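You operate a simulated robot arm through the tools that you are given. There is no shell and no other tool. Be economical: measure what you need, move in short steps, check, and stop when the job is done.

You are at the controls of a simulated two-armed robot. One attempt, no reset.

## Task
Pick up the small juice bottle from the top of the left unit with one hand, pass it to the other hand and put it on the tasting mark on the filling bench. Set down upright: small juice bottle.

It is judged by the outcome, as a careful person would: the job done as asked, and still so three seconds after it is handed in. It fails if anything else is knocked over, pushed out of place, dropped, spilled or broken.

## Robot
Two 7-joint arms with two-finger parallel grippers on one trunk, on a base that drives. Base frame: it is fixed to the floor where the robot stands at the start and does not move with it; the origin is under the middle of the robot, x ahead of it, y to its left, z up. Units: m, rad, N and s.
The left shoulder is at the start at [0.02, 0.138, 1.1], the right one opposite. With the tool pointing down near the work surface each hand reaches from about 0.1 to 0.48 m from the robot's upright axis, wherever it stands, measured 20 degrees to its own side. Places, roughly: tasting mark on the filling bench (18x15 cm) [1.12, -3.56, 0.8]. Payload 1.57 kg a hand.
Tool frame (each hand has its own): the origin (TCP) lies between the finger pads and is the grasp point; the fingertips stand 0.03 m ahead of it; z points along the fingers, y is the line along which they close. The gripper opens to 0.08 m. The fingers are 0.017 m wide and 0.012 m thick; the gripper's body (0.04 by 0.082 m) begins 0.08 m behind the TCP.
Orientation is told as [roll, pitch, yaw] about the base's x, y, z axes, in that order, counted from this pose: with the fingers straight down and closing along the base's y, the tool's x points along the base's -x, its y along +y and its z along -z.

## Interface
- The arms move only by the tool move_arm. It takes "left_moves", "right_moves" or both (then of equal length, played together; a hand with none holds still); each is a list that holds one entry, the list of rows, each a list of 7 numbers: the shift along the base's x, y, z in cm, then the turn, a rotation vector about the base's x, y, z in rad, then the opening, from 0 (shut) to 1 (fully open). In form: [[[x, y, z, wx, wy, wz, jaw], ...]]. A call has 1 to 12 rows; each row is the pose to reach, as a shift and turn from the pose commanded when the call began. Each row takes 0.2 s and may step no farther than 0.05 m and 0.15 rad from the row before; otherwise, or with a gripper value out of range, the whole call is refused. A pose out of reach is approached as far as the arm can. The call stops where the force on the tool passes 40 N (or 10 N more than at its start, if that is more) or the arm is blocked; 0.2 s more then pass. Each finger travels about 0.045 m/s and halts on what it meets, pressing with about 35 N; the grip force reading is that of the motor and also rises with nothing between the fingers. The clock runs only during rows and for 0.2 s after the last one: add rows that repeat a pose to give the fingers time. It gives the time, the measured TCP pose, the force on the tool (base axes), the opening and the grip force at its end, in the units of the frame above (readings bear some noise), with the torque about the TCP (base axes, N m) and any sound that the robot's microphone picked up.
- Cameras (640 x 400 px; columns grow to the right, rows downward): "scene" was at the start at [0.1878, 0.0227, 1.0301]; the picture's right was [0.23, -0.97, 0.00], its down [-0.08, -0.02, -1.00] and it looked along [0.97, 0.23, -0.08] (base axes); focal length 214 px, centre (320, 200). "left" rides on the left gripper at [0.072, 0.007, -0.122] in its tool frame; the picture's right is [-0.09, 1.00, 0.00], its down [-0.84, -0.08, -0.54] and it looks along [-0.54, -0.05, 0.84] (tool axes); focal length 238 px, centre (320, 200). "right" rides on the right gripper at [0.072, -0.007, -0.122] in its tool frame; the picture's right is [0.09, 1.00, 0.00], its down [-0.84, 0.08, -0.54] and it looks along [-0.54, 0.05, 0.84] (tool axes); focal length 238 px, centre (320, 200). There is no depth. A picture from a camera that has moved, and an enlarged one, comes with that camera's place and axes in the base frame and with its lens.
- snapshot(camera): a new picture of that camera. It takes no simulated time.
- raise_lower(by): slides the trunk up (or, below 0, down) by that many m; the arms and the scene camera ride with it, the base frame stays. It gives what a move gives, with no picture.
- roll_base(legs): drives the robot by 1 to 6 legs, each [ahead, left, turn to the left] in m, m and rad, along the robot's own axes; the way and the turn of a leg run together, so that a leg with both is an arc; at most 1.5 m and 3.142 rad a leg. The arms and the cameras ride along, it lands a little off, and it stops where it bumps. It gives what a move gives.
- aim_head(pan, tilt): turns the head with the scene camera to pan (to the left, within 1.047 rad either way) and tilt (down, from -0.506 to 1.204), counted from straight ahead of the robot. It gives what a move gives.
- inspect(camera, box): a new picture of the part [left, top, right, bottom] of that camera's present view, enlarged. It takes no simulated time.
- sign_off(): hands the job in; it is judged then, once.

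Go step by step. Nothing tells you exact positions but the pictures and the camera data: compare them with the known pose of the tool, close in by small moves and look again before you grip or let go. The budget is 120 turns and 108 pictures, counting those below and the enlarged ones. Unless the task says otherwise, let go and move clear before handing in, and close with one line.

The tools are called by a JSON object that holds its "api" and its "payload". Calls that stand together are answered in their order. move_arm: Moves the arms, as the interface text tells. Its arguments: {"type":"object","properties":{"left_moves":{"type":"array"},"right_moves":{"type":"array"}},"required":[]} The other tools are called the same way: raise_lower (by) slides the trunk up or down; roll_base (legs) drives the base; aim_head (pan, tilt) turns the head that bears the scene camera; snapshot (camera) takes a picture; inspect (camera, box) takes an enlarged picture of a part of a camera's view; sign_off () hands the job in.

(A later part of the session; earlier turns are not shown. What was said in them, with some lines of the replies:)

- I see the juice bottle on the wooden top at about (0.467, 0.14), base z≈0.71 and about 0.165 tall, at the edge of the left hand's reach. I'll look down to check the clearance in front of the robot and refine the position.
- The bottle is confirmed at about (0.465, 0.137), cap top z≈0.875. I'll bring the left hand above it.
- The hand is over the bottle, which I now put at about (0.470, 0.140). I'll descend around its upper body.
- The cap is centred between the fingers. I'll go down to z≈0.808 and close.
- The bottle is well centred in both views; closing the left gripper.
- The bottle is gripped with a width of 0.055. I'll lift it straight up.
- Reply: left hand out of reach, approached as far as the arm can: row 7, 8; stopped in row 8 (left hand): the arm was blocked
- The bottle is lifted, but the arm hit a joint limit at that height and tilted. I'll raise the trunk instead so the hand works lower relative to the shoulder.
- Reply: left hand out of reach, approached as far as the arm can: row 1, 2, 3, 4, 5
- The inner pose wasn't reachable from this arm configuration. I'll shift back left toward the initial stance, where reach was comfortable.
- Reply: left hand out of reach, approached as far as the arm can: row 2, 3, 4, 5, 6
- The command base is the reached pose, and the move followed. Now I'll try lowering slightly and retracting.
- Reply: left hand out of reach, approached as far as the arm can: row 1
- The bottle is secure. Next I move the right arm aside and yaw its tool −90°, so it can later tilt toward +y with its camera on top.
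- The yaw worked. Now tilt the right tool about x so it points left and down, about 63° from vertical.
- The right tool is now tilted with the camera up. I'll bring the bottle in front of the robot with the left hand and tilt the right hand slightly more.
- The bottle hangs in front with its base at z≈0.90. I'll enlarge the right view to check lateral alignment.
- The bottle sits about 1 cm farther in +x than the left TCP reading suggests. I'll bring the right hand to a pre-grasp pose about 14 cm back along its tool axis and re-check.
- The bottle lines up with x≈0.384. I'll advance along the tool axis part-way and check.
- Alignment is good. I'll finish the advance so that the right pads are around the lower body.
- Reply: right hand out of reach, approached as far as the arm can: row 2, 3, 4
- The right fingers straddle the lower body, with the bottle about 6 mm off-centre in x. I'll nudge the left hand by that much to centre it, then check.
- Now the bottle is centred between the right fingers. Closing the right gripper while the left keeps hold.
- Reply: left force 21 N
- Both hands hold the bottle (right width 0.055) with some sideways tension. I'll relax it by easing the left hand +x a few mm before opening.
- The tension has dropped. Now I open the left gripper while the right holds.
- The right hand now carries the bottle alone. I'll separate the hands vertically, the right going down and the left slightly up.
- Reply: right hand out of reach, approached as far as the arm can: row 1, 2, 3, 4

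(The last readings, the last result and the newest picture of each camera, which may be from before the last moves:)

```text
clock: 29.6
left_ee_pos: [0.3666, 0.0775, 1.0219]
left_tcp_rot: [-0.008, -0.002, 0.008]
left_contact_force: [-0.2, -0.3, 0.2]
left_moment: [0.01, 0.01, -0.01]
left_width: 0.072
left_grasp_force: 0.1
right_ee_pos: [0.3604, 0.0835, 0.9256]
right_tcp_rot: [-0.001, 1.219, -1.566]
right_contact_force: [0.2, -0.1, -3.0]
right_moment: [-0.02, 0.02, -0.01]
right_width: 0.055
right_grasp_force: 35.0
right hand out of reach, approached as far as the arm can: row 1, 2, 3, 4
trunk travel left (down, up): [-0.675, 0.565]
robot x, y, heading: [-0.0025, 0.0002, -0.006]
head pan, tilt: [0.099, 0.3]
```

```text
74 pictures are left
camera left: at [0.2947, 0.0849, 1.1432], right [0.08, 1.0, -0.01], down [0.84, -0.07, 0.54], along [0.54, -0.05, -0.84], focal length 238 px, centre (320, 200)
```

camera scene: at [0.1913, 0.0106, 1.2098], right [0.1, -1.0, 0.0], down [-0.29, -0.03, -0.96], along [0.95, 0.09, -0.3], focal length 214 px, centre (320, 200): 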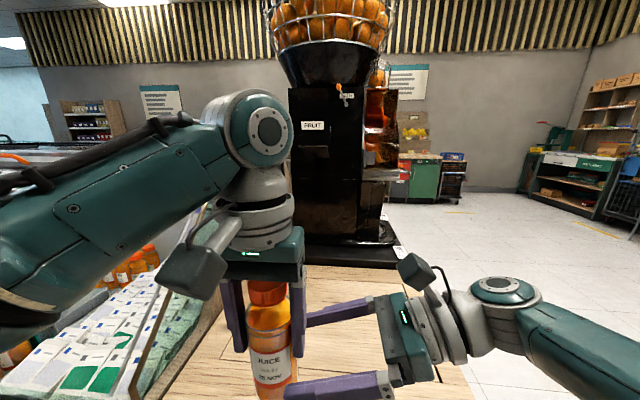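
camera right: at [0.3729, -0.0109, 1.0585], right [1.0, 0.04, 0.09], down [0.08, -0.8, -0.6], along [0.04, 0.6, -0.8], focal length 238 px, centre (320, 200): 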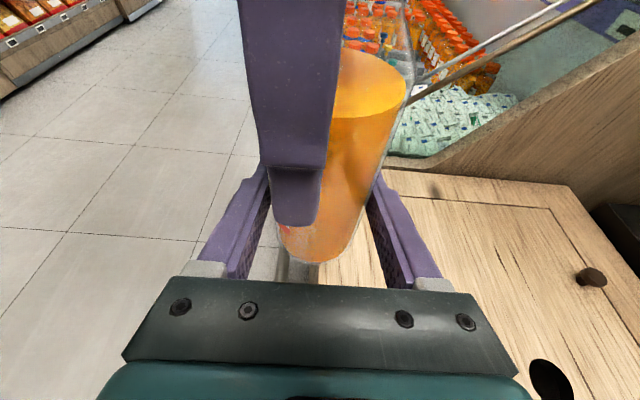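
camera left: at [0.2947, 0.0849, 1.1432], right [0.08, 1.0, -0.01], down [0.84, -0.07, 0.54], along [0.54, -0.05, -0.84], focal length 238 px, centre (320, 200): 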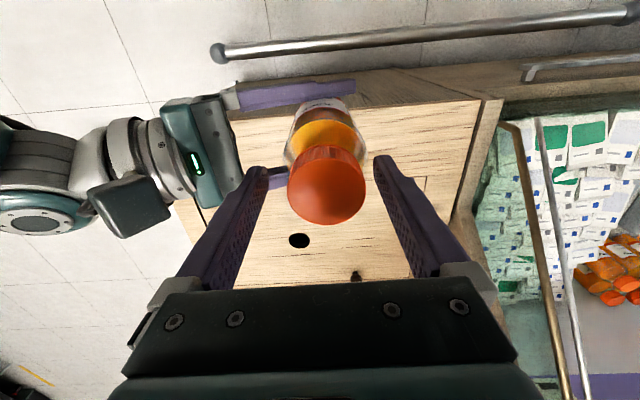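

Separation has begun; the cap still needs about 5 cm. I'll raise the left hand further, holding the right still.

{"api": "move_arm", "payload": {"left_moves": [[[0, 0, 1.5, 0, 0, 0, 0.9], [0, 0, 3, 0, 0, 0, 0.9], [0, 0, 4.5, 0, 0, 0, 0.9], [0, 0, 6.2, 0, 0, 0, 0.9], [0, 0, 6.2, 0, 0, 0, 0.9]]]}}

{"api": "snapshot", "payload": {"camera": "left"}}

{"api": "snapshot", "payload": {"camera": "scene"}}

```text
clock: 30.8
left_ee_pos: [0.3684, 0.0785, 1.0824]
left_tcp_rot: [-0.008, -0.002, 0.009]
left_contact_force: [-0.2, 0.4, 0.3]
left_moment: [-0.02, 0.01, 0.01]
left_width: 0.0721
left_grasp_force: 0.0
right_ee_pos: [0.3597, 0.0832, 0.9279]
right_tcp_rot: [0.0, 1.216, -1.568]
right_contact_force: [0.3, -0.3, -2.5]
right_moment: [-0.01, 0.0, 0.01]
right_width: 0.0551
right_grasp_force: 35.2
trunk travel left (down, up): [-0.675, 0.565]
robot x, y, heading: [-0.0007, 0.0024, -0.001]
head pan, tilt: [0.099, 0.3]
```

```text
73 pictures are left
camera left: at [0.295, 0.0854, 1.2043], right [0.08, 1.0, -0.01], down [0.84, -0.07, 0.54], along [0.54, -0.05, -0.84], focal length 238 px, centre (320, 200)
```

left: 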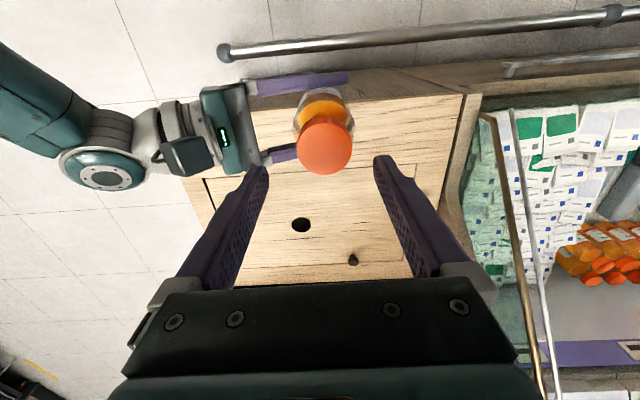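

```text
72 pictures are left
camera scene: at [0.1913, 0.0107, 1.2098], right [0.1, -1.0, 0.0], down [-0.29, -0.03, -0.96], along [0.95, 0.09, -0.3], focal length 214 px, centre (320, 200)
```

scene: 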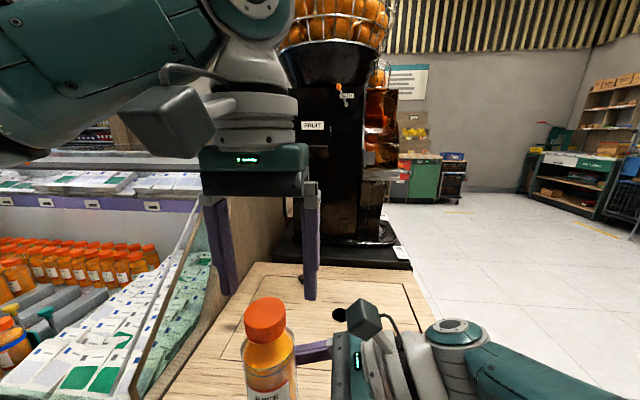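

The hands are clear of each other. I'll move the left hand away to the left and bring the bottle to a comfortable carry pose.

{"api": "move_arm", "payload": {"left_moves": [[[0, 2, 0, 0, 0, 0, 0.9], [0, 5, 0, 0, 0, 0, 0.9], [0, 8, 0, 0, 0, 0, 0.9], [0, 11, 0, 0, 0, 0, 0.9], [0, 14, 0, 0, 0, 0, 0.9], [0, 17, 0, 0, 0, 0, 0.9], [0, 17, 0, 0, 0, 0, 0.9]]], "right_moves": [[[0, -1, 0.5, 0, 0, 0, 0], [0, -3, 1.5, 0, 0, 0, 0], [0, -5, 2.5, 0, 0, 0, 0], [0, -7, 3.5, 0, 0, 0, 0], [0, -9, 4.5, 0, 0, 0, 0], [0, -11, 5, 0, 0, 0, 0], [0, -11, 5, 0, 0, 0, 0]]]}}

{"api": "aim_head", "payload": {"pan": -1.0, "tilt": 0.3}}

{"api": "snapshot", "payload": {"camera": "scene"}}

```text
clock: 32.4
left_ee_pos: [0.3662, 0.2483, 1.0843]
left_tcp_rot: [-0.009, -0.001, 0.007]
left_contact_force: [0.3, -0.4, -0.1]
left_moment: [-0.07, -0.01, -0.02]
left_width: 0.072
left_grasp_force: 0.0
right_ee_pos: [0.3605, -0.0263, 0.9758]
right_tcp_rot: [-0.003, 1.217, -1.567]
right_contact_force: [0.6, -0.1, -1.8]
right_moment: [0.02, 0.05, -0.01]
right_width: 0.0549
right_grasp_force: 35.8
trunk travel left (down, up): [-0.675, 0.565]
robot x, y, heading: [0.0014, -0.0017, -0.0]
head pan, tilt: [0.099, 0.3]
```

```text
clock: 33.7
left_ee_pos: [0.3669, 0.2497, 1.0835]
left_tcp_rot: [-0.008, -0.002, 0.009]
left_contact_force: [-0.4, -0.5, 0.1]
left_moment: [-0.03, -0.03, 0.01]
left_width: 0.072
left_grasp_force: 0.1
right_ee_pos: [0.3607, -0.0255, 0.9759]
right_tcp_rot: [-0.001, 1.218, -1.568]
right_contact_force: [0.2, -0.4, -2.8]
right_moment: [-0.03, 0.02, -0.01]
right_width: 0.0548
right_grasp_force: 34.6
trunk travel left (down, up): [-0.675, 0.565]
robot x, y, heading: [-0.0006, -0.0009, -0.001]
head pan, tilt: [-1.0, 0.3]
```

```text
71 pictures are left
camera scene: at [0.1489, -0.0771, 1.2098], right [-0.84, -0.54, 0.0], down [-0.16, 0.25, -0.96], along [0.52, -0.8, -0.3], focal length 214 px, centre (320, 200)
```

scene: 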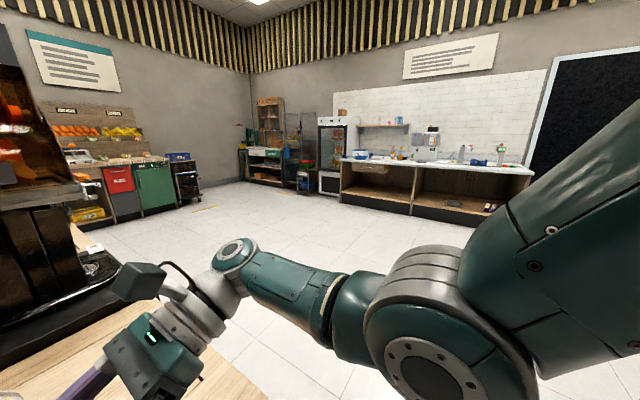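

The filling bench with the white top is against the far wall to the right. I'll zoom in to see the layout and the mark.

{"api": "inspect", "payload": {"camera": "scene", "box": [300, 100, 560, 240]}}

```text
2.46 times, centred on (430, 170) of scene
camera zoom: at [0.1489, -0.0771, 1.2098], right [-0.84, -0.54, 0.0], down [-0.16, 0.25, -0.96], along [0.52, -0.8, -0.3], focal length 528 px, centre (49, 274)
```

zoom: 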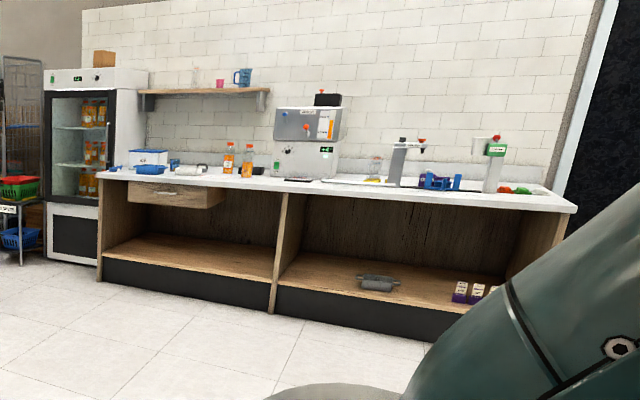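

The mark should be near the left-middle of that bench, by two standing bottles. I'll back away from the unit, turn right to face the bench, and look.

{"api": "roll_base", "payload": {"legs": [[-0.35, 0, 0], [0, 0, -1.571]]}}

{"api": "aim_head", "payload": {"pan": 0.0, "tilt": 0.35}}

{"api": "snapshot", "payload": {"camera": "scene"}}

```text
clock: 39.9
left_ee_pos: [-0.1142, -0.3755, 1.0845]
left_tcp_rot: [-0.01, -0.002, -1.601]
left_contact_force: [-0.2, 0.3, -0.3]
left_moment: [0.0, -0.01, 0.02]
left_width: 0.0721
left_grasp_force: 0.3
right_ee_pos: [-0.3884, -0.358, 0.9764]
right_tcp_rot: [0.0, 1.216, 3.105]
right_contact_force: [0.0, -0.7, -2.4]
right_moment: [0.0, 0.0, 0.05]
right_width: 0.0553
right_grasp_force: 34.6
trunk travel left (down, up): [-0.675, 0.565]
robot x, y, heading: [-0.3468, -0.0013, -1.611]
head pan, tilt: [-1.0, 0.3]
```

```text
clock: 41.2
left_ee_pos: [-0.1144, -0.3757, 1.0834]
left_tcp_rot: [-0.008, -0.001, -1.6]
left_contact_force: [-0.3, -0.8, 0.3]
left_moment: [-0.02, -0.02, 0.0]
left_width: 0.0718
left_grasp_force: 0.2
right_ee_pos: [-0.3881, -0.3578, 0.9749]
right_tcp_rot: [-0.001, 1.216, 3.107]
right_contact_force: [-0.6, 0.6, -3.0]
right_moment: [0.0, 0.0, 0.0]
right_width: 0.0552
right_grasp_force: 34.8
trunk travel left (down, up): [-0.675, 0.565]
robot x, y, heading: [-0.3466, -0.0028, -1.615]
head pan, tilt: [0.0, 0.351]
```

```text
69 pictures are left
camera scene: at [-0.3568, -0.191, 1.2051], right [-1.0, 0.04, 0.0], down [0.01, 0.34, -0.94], along [-0.04, -0.94, -0.34], focal length 214 px, centre (320, 200)
```

scene: 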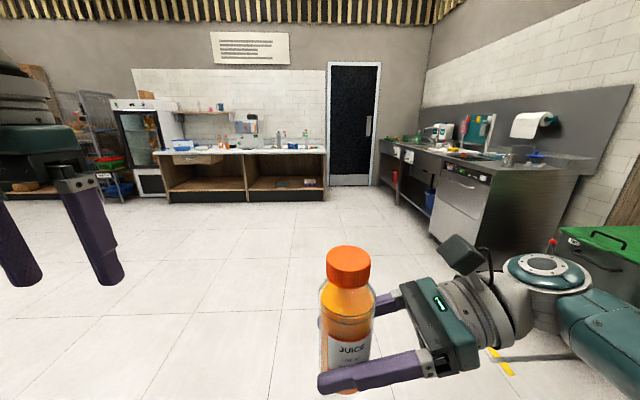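

The way is clear. I'll straighten the heading, drive ahead and strafe left toward a spot in front of the mark.

{"api": "roll_base", "payload": {"legs": [[0, 0, 0.042], [1.4, 0, 0], [0, 1.45, 0], [0.9, 0, 0]]}}

{"api": "snapshot", "payload": {"camera": "scene"}}

```text
clock: 59.7
left_ee_pos: [1.4014, -2.6085, 1.0832]
left_tcp_rot: [-0.01, -0.002, -1.559]
left_contact_force: [-0.1, 1.0, -0.1]
left_moment: [0.01, -0.02, 0.01]
left_width: 0.0717
left_grasp_force: 0.1
right_ee_pos: [1.1239, -2.6039, 0.9765]
right_tcp_rot: [-0.002, 1.217, -3.136]
right_contact_force: [0.0, -0.8, -3.2]
right_moment: [0.0, 0.03, 0.01]
right_width: 0.0549
right_grasp_force: 34.5
trunk travel left (down, up): [-0.675, 0.565]
robot x, y, heading: [1.153, -2.2441, -1.569]
head pan, tilt: [0.0, 0.351]
```

```text
68 pictures are left
camera scene: at [1.1497, -2.4347, 1.2051], right [-1.0, 0.0, 0.0], down [0.0, 0.34, -0.94], along [0.0, -0.94, -0.34], focal length 214 px, centre (320, 200)
```

scene: 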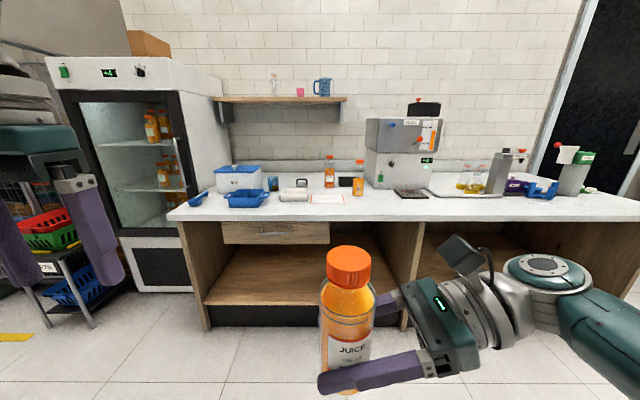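

{"api": "inspect", "payload": {"camera": "scene", "box": [180, 130, 460, 250]}}

```text
2.29 times, centred on (320, 190) of scene
camera zoom: at [1.1497, -2.4347, 1.2051], right [-1.0, 0.0, 0.0], down [0.0, 0.34, -0.94], along [0.0, -0.94, -0.34], focal length 490 px, centre (320, 223)
```

zoom: 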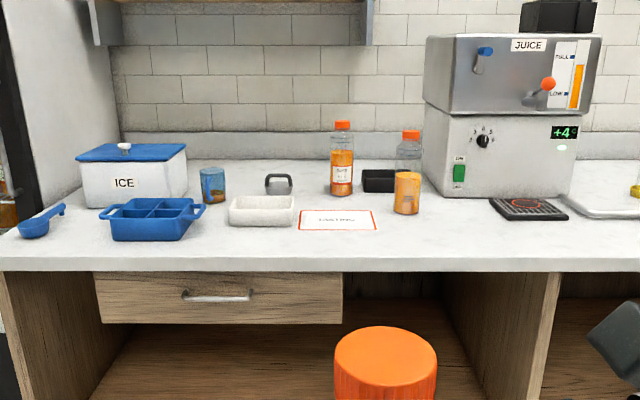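

The "TASTING" card is visible, centred about (1.11, −3.57) on the bench with its front edge at y≈−3.33. A glass stands to its right at (0.92, −3.64), so I'll yaw the right tool to point more forward (−y), which also gains reach.

{"api": "move_arm", "payload": {"right_moves": [[[0, -1, 0, 0, 0, -0.1, 0], [0, -2, 0, 0, 0, -0.2, 0], [0, -3, 0, 0, 0, -0.3, 0], [0, -4, 0, 0, 0, -0.4, 0], [0, -5, 0, 0, 0, -0.5, 0], [0, -6, 0, 0, 0, -0.6, 0], [0, -7, 0, 0, 0, -0.7, 0], [0, -8, 0, 0, 0, -0.8, 0], [0, -9, 0, 0, 0, -0.9, 0], [0, -9, 0, 0, 0, -0.9, 0]]]}}

{"api": "snapshot", "payload": {"camera": "scene"}}

```text
clock: 61.9
left_ee_pos: [1.4, -2.6094, 1.0835]
left_tcp_rot: [-0.009, -0.002, -1.557]
left_contact_force: [0.2, 0.5, -0.3]
left_moment: [0.02, 0.01, 0.04]
left_width: 0.0722
left_grasp_force: 0.0
right_ee_pos: [1.1256, -2.6937, 0.9749]
right_tcp_rot: [-0.002, 1.217, 2.245]
right_contact_force: [-0.5, -0.1, -2.3]
right_moment: [-0.01, -0.01, 0.02]
right_width: 0.055
right_grasp_force: 35.2
trunk travel left (down, up): [-0.675, 0.565]
robot x, y, heading: [1.1488, -2.2415, -1.568]
head pan, tilt: [0.0, 0.351]
```

```text
66 pictures are left
camera scene: at [1.1497, -2.4346, 1.205], right [-1.0, 0.0, 0.0], down [0.0, 0.34, -0.94], along [0.0, -0.94, -0.34], focal length 214 px, centre (320, 200)
```

scene: 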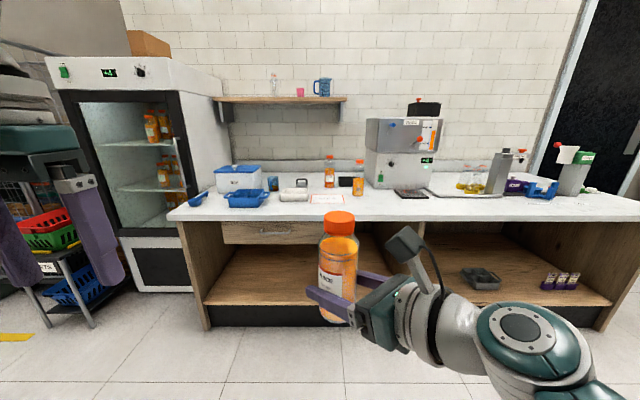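

The tool now points forward-left with the bottle upright. I'll test the reach at near placing height here in free space.

{"api": "move_arm", "payload": {"right_moves": [[[0, -2, -3, 0, 0, 0, 0], [0, -4, -6, 0, 0, 0, 0], [0, -6, -9, 0, 0, 0, 0], [0, -8, -11.5, 0, 0, 0, 0], [0, -10, -11.5, 0, 0, 0, 0], [0, -10, -11.5, 0, 0, 0, 0]]]}}

```text
clock: 63.3
left_ee_pos: [1.3996, -2.6088, 1.0826]
left_tcp_rot: [-0.008, -0.001, -1.558]
left_contact_force: [0.3, -0.7, -0.3]
left_moment: [0.0, 0.01, -0.01]
left_width: 0.0724
left_grasp_force: 0.0
right_ee_pos: [1.1271, -2.7405, 0.9062]
right_tcp_rot: [-0.002, 1.217, 2.249]
right_contact_force: [0.4, 0.2, -2.4]
right_moment: [0.02, 0.0, -0.02]
right_width: 0.0552
right_grasp_force: 34.6
right hand out of reach, approached as far as the arm can: row 3, 4, 5, 6
trunk travel left (down, up): [-0.675, 0.565]
robot x, y, heading: [1.1475, -2.2453, -1.566]
head pan, tilt: [0.0, 0.351]
```

Reach is limited with the trunk this high. I'll raise the hand relative to the trunk, tuck the left hand back, and then lower the trunk by 0.15 m.

{"api": "move_arm", "payload": {"left_moves": [[[0, 1, 0, 0, 0, 0, 0.9], [0, 3, 0, 0, 0, 0, 0.9], [0, 5, 0, 0, 0, 0, 0.9], [0, 7, 0, 0, 0, 0, 0.9], [0, 9, 0, 0, 0, 0, 0.9], [0, 10, 0, 0, 0, 0, 0.9], [0, 10, 0, 0, 0, 0, 0.9]]], "right_moves": [[[0, 0, 3, 0, 0, 0, 0], [0, 0, 6, 0, 0, 0, 0], [0, 0, 9, 0, 0, 0, 0], [0, 0, 12, 0, 0, 0, 0], [0, 0, 15, 0, 0, 0, 0], [0, 0, 19, 0, 0, 0, 0], [0, 0, 19, 0, 0, 0, 0]]]}}

{"api": "raise_lower", "payload": {"by": -0.15}}

{"api": "snapshot", "payload": {"camera": "scene"}}

```text
clock: 65.1
left_ee_pos: [1.3992, -2.5082, 1.0831]
left_tcp_rot: [-0.011, 0.0, -1.558]
left_contact_force: [0.4, 0.1, -0.1]
left_moment: [0.01, 0.01, 0.0]
left_width: 0.072
left_grasp_force: 0.0
right_ee_pos: [1.0974, -2.7437, 1.0873]
right_tcp_rot: [0.151, 1.169, 2.361]
right_contact_force: [-0.1, -0.2, -2.3]
right_moment: [0.0, 0.01, -0.02]
right_width: 0.0552
right_grasp_force: 35.0
trunk travel left (down, up): [-0.675, 0.565]
robot x, y, heading: [1.1476, -2.2395, -1.566]
head pan, tilt: [0.0, 0.351]
stopped in row 7 (right hand): the arm was blocked; the commanded pose is now the measured one
```

```text
clock: 66.8
left_ee_pos: [1.4, -2.5093, 0.9331]
left_tcp_rot: [-0.009, -0.002, -1.558]
left_contact_force: [0.7, 0.2, -0.4]
left_moment: [0.03, -0.01, -0.01]
left_width: 0.0717
left_grasp_force: 0.0
right_ee_pos: [1.0989, -2.7429, 0.9362]
right_tcp_rot: [0.148, 1.167, 2.358]
right_contact_force: [-0.1, -0.1, -2.9]
right_moment: [0.03, 0.02, 0.01]
right_width: 0.0552
right_grasp_force: 34.9
trunk travel left (down, up): [-0.525, 0.715]
robot x, y, heading: [1.1474, -2.2436, -1.567]
head pan, tilt: [0.0, 0.351]
```

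```text
65 pictures are left
camera scene: at [1.1498, -2.4346, 1.0551], right [-1.0, 0.0, 0.0], down [0.0, 0.34, -0.94], along [0.0, -0.94, -0.34], focal length 214 px, centre (320, 200)
```

scene: 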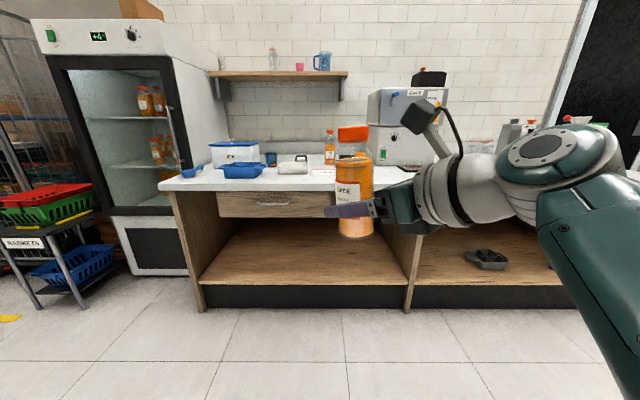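

The arm met a joint limit at the top again and tilted by about 4°. I'll lower it and restore the upright orientation, then test the forward reach at placing height.

{"api": "move_arm", "payload": {"right_moves": [[[0, 0, -2, 0, -0.037, 0.014, 0], [0.5, -1, -4, 0, -0.074, 0.028, 0], [1, -2.5, -6, 0, -0.074, 0.028, 0], [1.5, -4, -8, 0, -0.074, 0.028, 0], [2, -5, -8, 0, -0.074, 0.028, 0], [2, -5, -8, 0, -0.074, 0.028, 0]]]}}

{"api": "snapshot", "payload": {"camera": "scene"}}

```text
clock: 68.2
left_ee_pos: [1.4007, -2.5085, 0.9326]
left_tcp_rot: [-0.008, -0.001, -1.558]
left_contact_force: [0.3, 0.7, 0.5]
left_moment: [-0.04, -0.01, 0.0]
left_width: 0.0721
left_grasp_force: 0.0
right_ee_pos: [1.1218, -2.7907, 0.8593]
right_tcp_rot: [-0.024, 1.226, 2.23]
right_contact_force: [-0.1, 0.4, -1.7]
right_moment: [-0.01, 0.02, -0.02]
right_width: 0.0549
right_grasp_force: 34.7
trunk travel left (down, up): [-0.525, 0.715]
robot x, y, heading: [1.1513, -2.2439, -1.564]
head pan, tilt: [0.0, 0.351]
```

```text
64 pictures are left
camera scene: at [1.1497, -2.4345, 1.055], right [-1.0, 0.0, 0.0], down [0.0, 0.34, -0.94], along [0.0, -0.94, -0.34], focal length 214 px, centre (320, 200)
```

scene: 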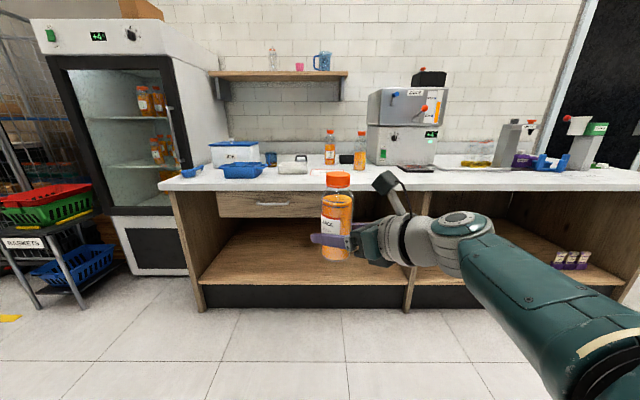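

The reach is fine at 0.55 m ahead. Before driving in, I'll check the right elbow and forearm height relative to the bench edge.

{"api": "aim_head", "payload": {"pan": -0.8, "tilt": 0.6}}

{"api": "snapshot", "payload": {"camera": "scene"}}

```text
clock: 69.3
left_ee_pos: [1.4004, -2.5092, 0.9334]
left_tcp_rot: [-0.007, -0.002, -1.559]
left_contact_force: [-0.1, 0.5, 1.3]
left_moment: [-0.03, 0.02, -0.04]
left_width: 0.072
left_grasp_force: 0.1
right_ee_pos: [1.1222, -2.7918, 0.8603]
right_tcp_rot: [-0.026, 1.223, 2.231]
right_contact_force: [0.3, 1.0, -3.0]
right_moment: [0.0, -0.01, 0.04]
right_width: 0.055
right_grasp_force: 34.4
trunk travel left (down, up): [-0.525, 0.715]
robot x, y, heading: [1.1481, -2.243, -1.571]
head pan, tilt: [-0.799, 0.6]
```

```text
63 pictures are left
camera scene: at [1.0863, -2.4033, 1.0323], right [-0.7, 0.71, 0.0], down [0.4, 0.4, -0.83], along [-0.59, -0.58, -0.56], focal length 214 px, centre (320, 200)
```

scene: 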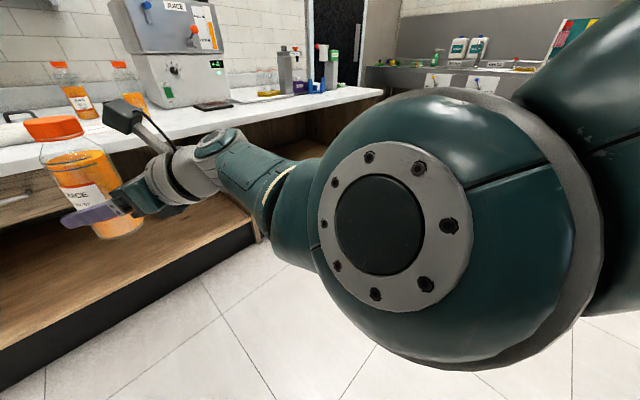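

The elbow and forearm sit at z≈0.93, above the bench top. I'll raise the bottle 4 cm and level it, aim the head ahead, then drive forward most of the way.

{"api": "move_arm", "payload": {"right_moves": [[[0, 0, 1.5, 0, 0.0127, 0, 0], [0, 0, 3, 0, 0.0127, 0, 0], [0, 0, 4, 0, 0.0127, 0, 0], [0, 0, 4, 0, 0.0127, 0, 0]]]}}

{"api": "aim_head", "payload": {"pan": 0.0, "tilt": 0.45}}

{"api": "roll_base", "payload": {"legs": [[0.5, 0, 0]]}}

{"api": "snapshot", "payload": {"camera": "scene"}}

```text
clock: 70.3
left_ee_pos: [1.4007, -2.5087, 0.9334]
left_tcp_rot: [-0.008, -0.001, -1.558]
left_contact_force: [0.5, -0.6, 0.0]
left_moment: [-0.03, 0.05, -0.02]
left_width: 0.072
left_grasp_force: 0.0
right_ee_pos: [1.1238, -2.7909, 0.8991]
right_tcp_rot: [0.005, 1.216, 2.256]
right_contact_force: [0.0, 0.1, -3.8]
right_moment: [0.04, 0.02, -0.03]
right_width: 0.0551
right_grasp_force: 35.1
trunk travel left (down, up): [-0.525, 0.715]
robot x, y, heading: [1.1516, -2.2423, -1.568]
head pan, tilt: [-0.799, 0.6]
```

```text
clock: 71.5
left_ee_pos: [1.4014, -2.5078, 0.9327]
left_tcp_rot: [-0.01, 0.0, -1.559]
left_contact_force: [-0.1, -0.1, 0.1]
left_moment: [0.0, -0.02, 0.0]
left_width: 0.072
left_grasp_force: 0.1
right_ee_pos: [1.1217, -2.7907, 0.8975]
right_tcp_rot: [0.003, 1.216, 2.258]
right_contact_force: [-0.4, 0.1, -2.9]
right_moment: [-0.02, -0.01, 0.01]
right_width: 0.055
right_grasp_force: 34.8
trunk travel left (down, up): [-0.525, 0.715]
robot x, y, heading: [1.1512, -2.2438, -1.563]
head pan, tilt: [0.0, 0.45]
```

```text
clock: 74.4
left_ee_pos: [1.3983, -3.015, 0.9329]
left_tcp_rot: [-0.008, -0.002, -1.564]
left_contact_force: [0.4, 0.0, -0.7]
left_moment: [0.03, 0.02, 0.03]
left_width: 0.0721
left_grasp_force: 0.1
right_ee_pos: [1.1191, -3.2948, 0.8978]
right_tcp_rot: [0.003, 1.217, 2.251]
right_contact_force: [-0.4, -0.4, -2.7]
right_moment: [0.0, 0.01, 0.0]
right_width: 0.0553
right_grasp_force: 34.9
trunk travel left (down, up): [-0.525, 0.715]
robot x, y, heading: [1.1537, -2.7514, -1.575]
head pan, tilt: [0.0, 0.45]
```

```text
62 pictures are left
camera scene: at [1.1487, -2.9378, 1.0459], right [-1.0, 0.0, 0.0], down [0.0, 0.44, -0.9], along [0.0, -0.9, -0.44], focal length 214 px, centre (320, 200)
```

scene: 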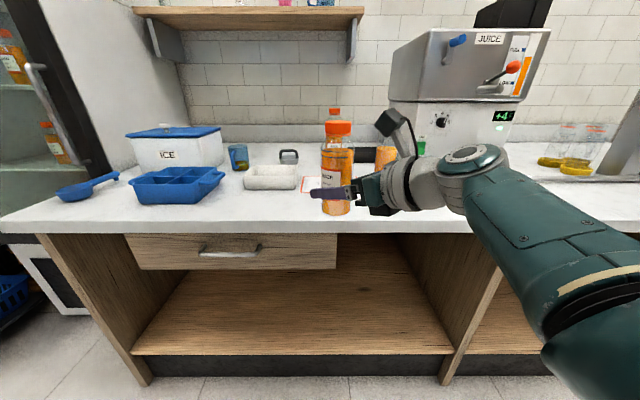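

The bottle is heading straight to the card, which lies at x 1.02–1.20, y about −3.49 to −3.63. I'll drive the remaining 0.25 m.

{"api": "roll_base", "payload": {"legs": [[0.25, 0, 0]]}}

{"api": "aim_head", "payload": {"pan": 0.0, "tilt": 0.6}}

{"api": "snapshot", "payload": {"camera": "scene"}}

{"api": "snapshot", "payload": {"camera": "right"}}

```text
clock: 76.3
left_ee_pos: [1.4, -3.2685, 0.9334]
left_tcp_rot: [-0.01, -0.001, -1.558]
left_contact_force: [-0.8, -0.4, -0.4]
left_moment: [-0.01, -0.01, -0.01]
left_width: 0.0719
left_grasp_force: 0.0
right_ee_pos: [1.1229, -3.5513, 0.8981]
right_tcp_rot: [0.004, 1.214, 2.257]
right_contact_force: [-0.5, -0.7, -2.4]
right_moment: [0.0, 0.0, 0.03]
right_width: 0.0552
right_grasp_force: 34.8
trunk travel left (down, up): [-0.525, 0.715]
robot x, y, heading: [1.1533, -3.0024, -1.568]
head pan, tilt: [0.0, 0.45]
```

```text
clock: 77.0
left_ee_pos: [1.4007, -3.2681, 0.9336]
left_tcp_rot: [-0.009, -0.001, -1.559]
left_contact_force: [0.1, 0.1, -0.4]
left_moment: [0.0, -0.01, 0.01]
left_width: 0.072
left_grasp_force: 0.1
right_ee_pos: [1.1233, -3.5511, 0.8966]
right_tcp_rot: [0.002, 1.217, 2.256]
right_contact_force: [-0.5, 0.4, -2.7]
right_moment: [-0.04, 0.0, -0.02]
right_width: 0.0551
right_grasp_force: 35.2
trunk travel left (down, up): [-0.525, 0.715]
robot x, y, heading: [1.1513, -3.001, -1.565]
head pan, tilt: [0.0, 0.6]
```

```text
61 pictures are left
camera scene: at [1.1499, -3.1894, 1.0323], right [-1.0, 0.0, 0.0], down [0.0, 0.56, -0.83], along [0.0, -0.83, -0.56], focal length 214 px, centre (320, 200)
```

scene: 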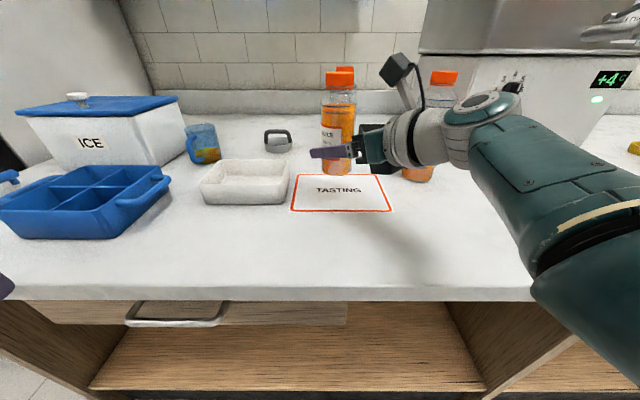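

```text
60 pictures are left
camera right: at [1.0732, -3.4774, 1.0076], right [-0.75, -0.65, 0.09], down [-0.57, 0.57, -0.6], along [0.34, -0.5, -0.8], focal length 238 px, centre (320, 200)
```

right: 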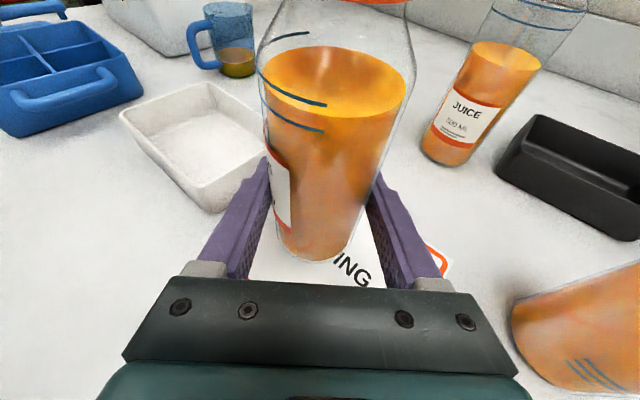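

The card is centred at about (1.107, −3.568) and the bottle is above it at about (1.118, −3.558). I'll make a small correction and descend to about 1 cm above the bench.

{"api": "move_arm", "payload": {"right_moves": [[[-0.5, -0.4, 0, 0, 0, 0, 0], [-1.0, -0.6, -1, 0, 0, 0, 0], [-1.0, -0.6, -2.2, 0, 0, 0, 0], [-1.0, -0.6, -3.4, 0, 0, 0, 0], [-1.0, -0.6, -4, 0, 0, 0, 0], [-1.0, -0.6, -4, 0, 0, 0, 0]]]}}

{"api": "snapshot", "payload": {"camera": "scene"}}

{"api": "snapshot", "payload": {"camera": "left"}}

```text
clock: 78.4
left_ee_pos: [1.4008, -3.2665, 0.9326]
left_tcp_rot: [-0.009, 0.0, -1.559]
left_contact_force: [-0.4, -0.5, -0.2]
left_moment: [0.01, -0.02, 0.01]
left_width: 0.0721
left_grasp_force: 0.1
right_ee_pos: [1.1149, -3.5556, 0.8558]
right_tcp_rot: [0.001, 1.215, 2.254]
right_contact_force: [0.5, 1.2, -1.1]
right_moment: [-0.04, 0.0, -0.02]
right_width: 0.055
right_grasp_force: 34.6
trunk travel left (down, up): [-0.525, 0.715]
robot x, y, heading: [1.1472, -3.0065, -1.567]
head pan, tilt: [0.0, 0.6]
```

```text
59 pictures are left
camera scene: at [1.1499, -3.1894, 1.0323], right [-1.0, 0.0, 0.0], down [0.0, 0.57, -0.82], along [0.0, -0.82, -0.57], focal length 214 px, centre (320, 200)
```

scene: 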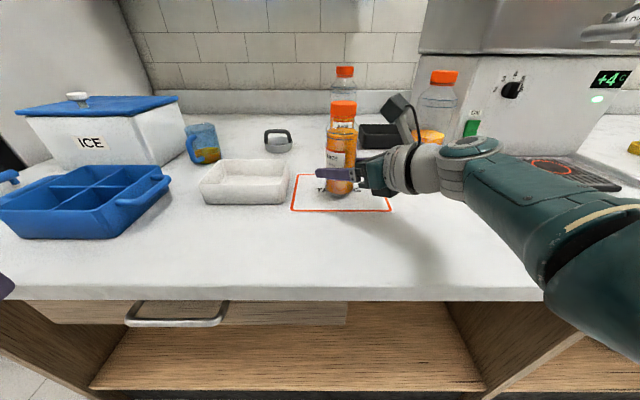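

```text
58 pictures are left
camera left: at [1.4068, -3.1954, 1.0544], right [1.0, -0.08, -0.01], down [-0.06, -0.84, 0.54], along [-0.05, -0.54, -0.84], focal length 238 px, centre (320, 200)
```

left: 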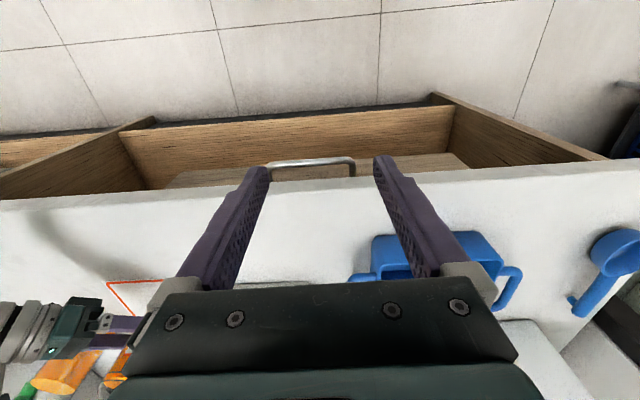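

The bottle is just above the card, within its borders. I'll zoom in on the base to gauge the gap and tilt.

{"api": "inspect", "payload": {"camera": "scene", "box": [270, 80, 430, 230]}}

```text
2.67 times, centred on (350, 155) of scene
camera zoom: at [1.1499, -3.1894, 1.0323], right [-1.0, 0.0, 0.0], down [0.0, 0.57, -0.82], along [0.0, -0.82, -0.57], focal length 572 px, centre (240, 320)
```

zoom: 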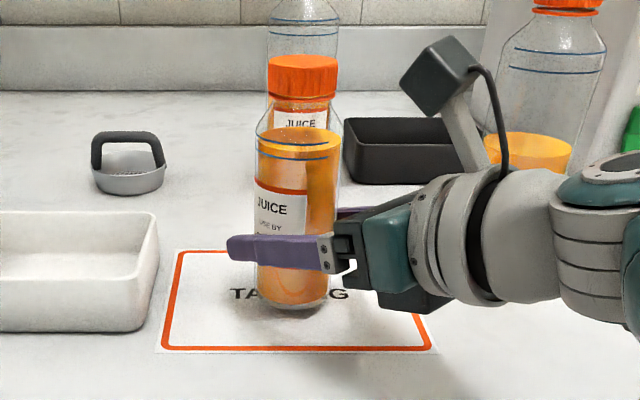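

The gap is about 1 cm. I'll lower it gently in small steps while watching the force.

{"api": "move_arm", "payload": {"right_moves": [[[0, 0, -0.3, 0, 0, 0, 0], [0, 0, -0.6, 0, 0, 0, 0], [0, 0, -0.8, 0, 0, 0, 0], [0, 0, -0.8, 0, 0, 0, 0]]]}}

```text
clock: 79.4
left_ee_pos: [1.4015, -3.2678, 0.9327]
left_tcp_rot: [-0.009, -0.001, -1.558]
left_contact_force: [-0.7, 0.5, -0.3]
left_moment: [0.03, -0.02, -0.02]
left_width: 0.0719
left_grasp_force: 0.2
right_ee_pos: [1.1135, -3.5571, 0.8483]
right_tcp_rot: [0.002, 1.216, 2.255]
right_contact_force: [0.3, -0.7, -2.9]
right_moment: [0.04, 0.04, 0.02]
right_width: 0.0553
right_grasp_force: 35.0
trunk travel left (down, up): [-0.525, 0.715]
robot x, y, heading: [1.15, -3.0016, -1.565]
head pan, tilt: [0.0, 0.6]
```

{"api": "move_arm", "payload": {"right_moves": [[[0, 0, -0.2, 0, 0, 0, 0], [0, 0, -0.4, 0, 0, 0, 0], [0, 0, -0.4, 0, 0, 0, 0]]]}}

{"api": "inspect", "payload": {"camera": "scene", "box": [270, 80, 430, 230]}}

```text
clock: 80.2
left_ee_pos: [1.4012, -3.2683, 0.9326]
left_tcp_rot: [-0.008, -0.003, -1.558]
left_contact_force: [0.7, 0.8, 0.2]
left_moment: [-0.04, 0.0, -0.02]
left_width: 0.072
left_grasp_force: 0.1
right_ee_pos: [1.1134, -3.5555, 0.8479]
right_tcp_rot: [0.004, 1.218, 2.256]
right_contact_force: [-0.1, 3.9, 6.9]
right_moment: [0.06, -0.21, 0.09]
right_width: 0.0551
right_grasp_force: 35.1
trunk travel left (down, up): [-0.525, 0.715]
robot x, y, heading: [1.15, -3.0024, -1.57]
head pan, tilt: [0.0, 0.6]
```

```text
2.67 times, centred on (350, 155) of scene
camera zoom: at [1.1499, -3.1897, 1.0325], right [-1.0, 0.0, 0.0], down [0.0, 0.56, -0.83], along [0.0, -0.83, -0.56], focal length 572 px, centre (240, 320)
```

zoom: 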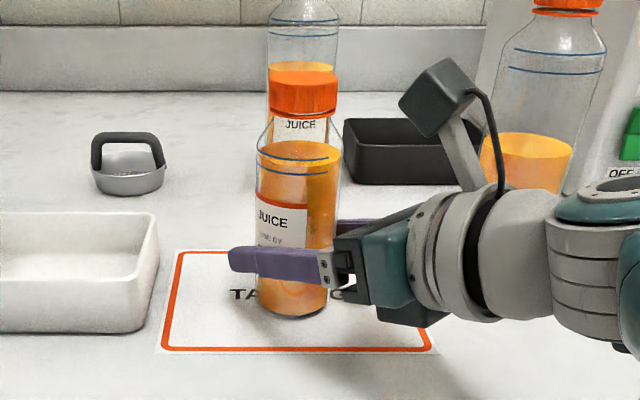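

Contact: the vertical force rose to about +7 N and the bottle stands on the card. I'll release it.

{"api": "move_arm", "payload": {"right_moves": [[[0, 0, 0, 0, 0, 0, 0.75], [0, 0, 0, 0, 0, 0, 0.9], [0, 0, 0, 0, 0, 0, 1], [0, 0, 0, 0, 0, 0, 1]]]}}

{"api": "snapshot", "payload": {"camera": "right"}}

{"api": "inspect", "payload": {"camera": "scene", "box": [270, 80, 430, 230]}}

```text
clock: 81.2
left_ee_pos: [1.4007, -3.2672, 0.9325]
left_tcp_rot: [-0.008, -0.001, -1.558]
left_contact_force: [-0.4, 0.6, -0.1]
left_moment: [0.0, 0.01, -0.01]
left_width: 0.0719
left_grasp_force: 0.1
right_ee_pos: [1.1135, -3.5573, 0.8454]
right_tcp_rot: [0.002, 1.217, 2.257]
right_contact_force: [-0.3, -0.8, -0.1]
right_moment: [0.02, 0.01, -0.01]
right_width: 0.0796
right_grasp_force: 0.0
trunk travel left (down, up): [-0.525, 0.715]
robot x, y, heading: [1.1542, -3.0025, -1.563]
head pan, tilt: [0.0, 0.6]
```

```text
55 pictures are left
camera right: at [1.0636, -3.4832, 0.9557], right [-0.75, -0.65, 0.09], down [-0.56, 0.57, -0.6], along [0.34, -0.5, -0.8], focal length 238 px, centre (320, 200)
```

right: 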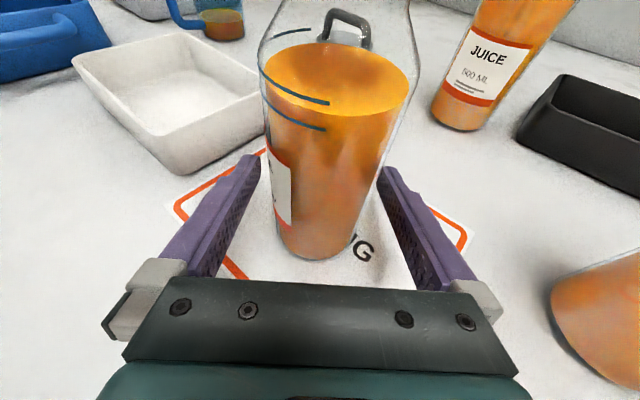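

```text
2.67 times, centred on (350, 155) of scene
camera zoom: at [1.1499, -3.1897, 1.0323], right [-1.0, 0.0, 0.0], down [0.0, 0.56, -0.83], along [0.0, -0.83, -0.56], focal length 572 px, centre (240, 320)
```

zoom: 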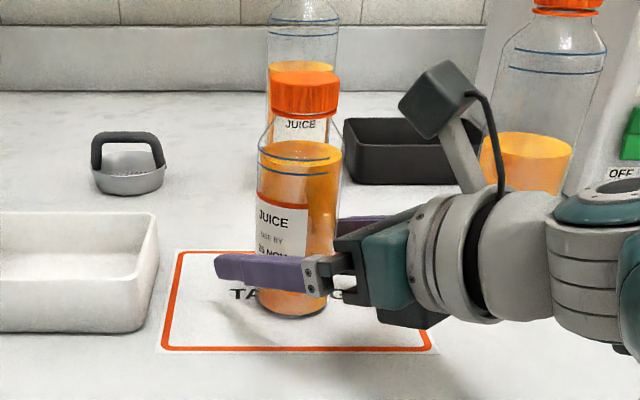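

Released and standing upright. I'll back the hand out along its tool axis.

{"api": "move_arm", "payload": {"right_moves": [[[-0.9, 1.1, 0.3, 0, 0, 0, 1], [-1.8, 2.2, 0.6, 0, 0, 0, 1], [-3, 3.7, 1.2, 0, 0, 0, 1], [-4.2, 5.1, 1.8, 0, 0, 0, 1], [-5.4, 6.6, 2.5, 0, 0, 0, 1], [-6.6, 8.1, 3.2, 0, 0, 0, 1], [-6.6, 8.1, 3.2, 0, 0, 0, 1]]]}}

{"api": "snapshot", "payload": {"camera": "scene"}}

{"api": "snapshot", "payload": {"camera": "right"}}

```text
clock: 82.8
left_ee_pos: [1.3997, -3.2672, 0.9329]
left_tcp_rot: [-0.008, -0.002, -1.56]
left_contact_force: [-0.8, -0.6, 0.1]
left_moment: [0.02, 0.01, 0.0]
left_width: 0.0723
left_grasp_force: 0.0
right_ee_pos: [1.0476, -3.4741, 0.8777]
right_tcp_rot: [0.002, 1.215, 2.255]
right_contact_force: [-0.2, -0.4, 0.6]
right_moment: [-0.01, 0.02, 0.03]
right_width: 0.08
right_grasp_force: 0.1
trunk travel left (down, up): [-0.525, 0.715]
robot x, y, heading: [1.1478, -3.0025, -1.564]
head pan, tilt: [0.0, 0.6]
```

```text
53 pictures are left
camera scene: at [1.1499, -3.1897, 1.0323], right [-1.0, 0.0, 0.0], down [0.0, 0.56, -0.83], along [0.0, -0.83, -0.56], focal length 214 px, centre (320, 200)
```

scene: 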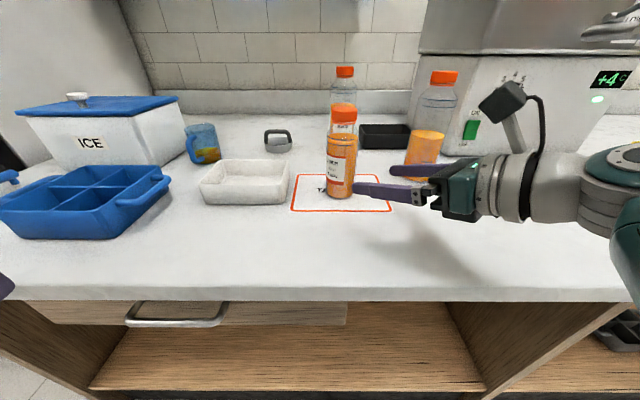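

```text
52 pictures are left
camera right: at [0.9982, -3.4015, 0.9878], right [-0.75, -0.65, 0.09], down [-0.56, 0.57, -0.6], along [0.34, -0.5, -0.8], focal length 238 px, centre (320, 200)
```

right: 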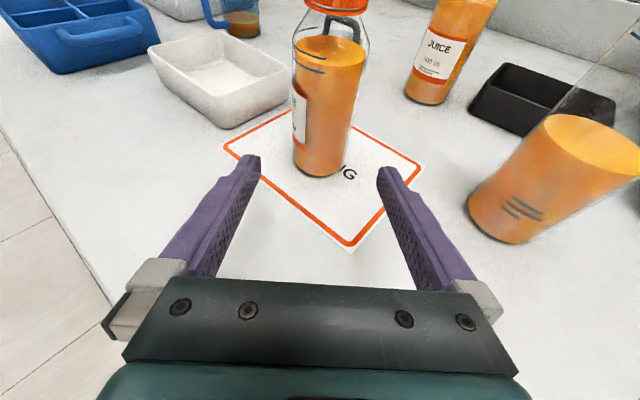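

The bottle stands upright on the card and the fingers are clear. I'll back the base straight away from the bench and take a last look.

{"api": "roll_base", "payload": {"legs": [[-0.35, 0, 0]]}}

{"api": "snapshot", "payload": {"camera": "scene"}}

```text
clock: 85.1
left_ee_pos: [1.4011, -2.9137, 0.9326]
left_tcp_rot: [-0.008, -0.002, -1.548]
left_contact_force: [0.7, -0.6, -0.3]
left_moment: [-0.02, 0.0, -0.01]
left_width: 0.072
left_grasp_force: 0.1
right_ee_pos: [1.0501, -3.1226, 0.8776]
right_tcp_rot: [0.005, 1.216, 2.266]
right_contact_force: [-0.3, -0.1, -0.5]
right_moment: [0.0, 0.02, -0.03]
right_width: 0.0801
right_grasp_force: 0.2
trunk travel left (down, up): [-0.525, 0.715]
robot x, y, heading: [1.1478, -2.648, -1.563]
head pan, tilt: [0.0, 0.6]
```

```text
51 pictures are left
camera scene: at [1.1488, -2.8375, 1.0323], right [-1.0, -0.01, 0.0], down [-0.01, 0.57, -0.82], along [0.01, -0.82, -0.57], focal length 214 px, centre (320, 200)
```

scene: 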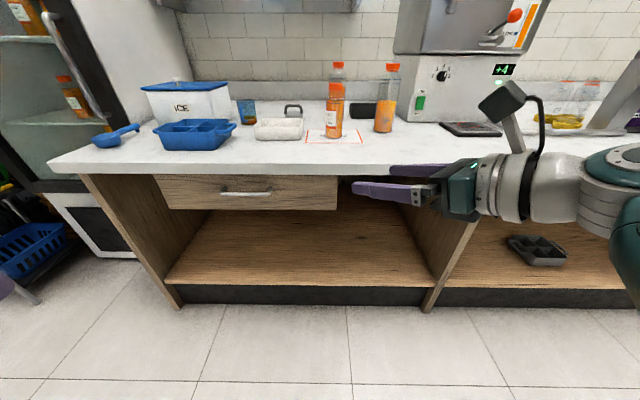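

The small juice bottle stands upright on the tasting mark, nothing else was moved, and the robot is clear. Handing in.

{"api": "sign_off", "payload": {}}

```text
The job is handed in.
```

The small juice bottle was picked up with the left hand, passed to the right hand, and is standing upright on the tasting mark on the filling bench; in the last picture it was still standing and nothing else looked disturbed.
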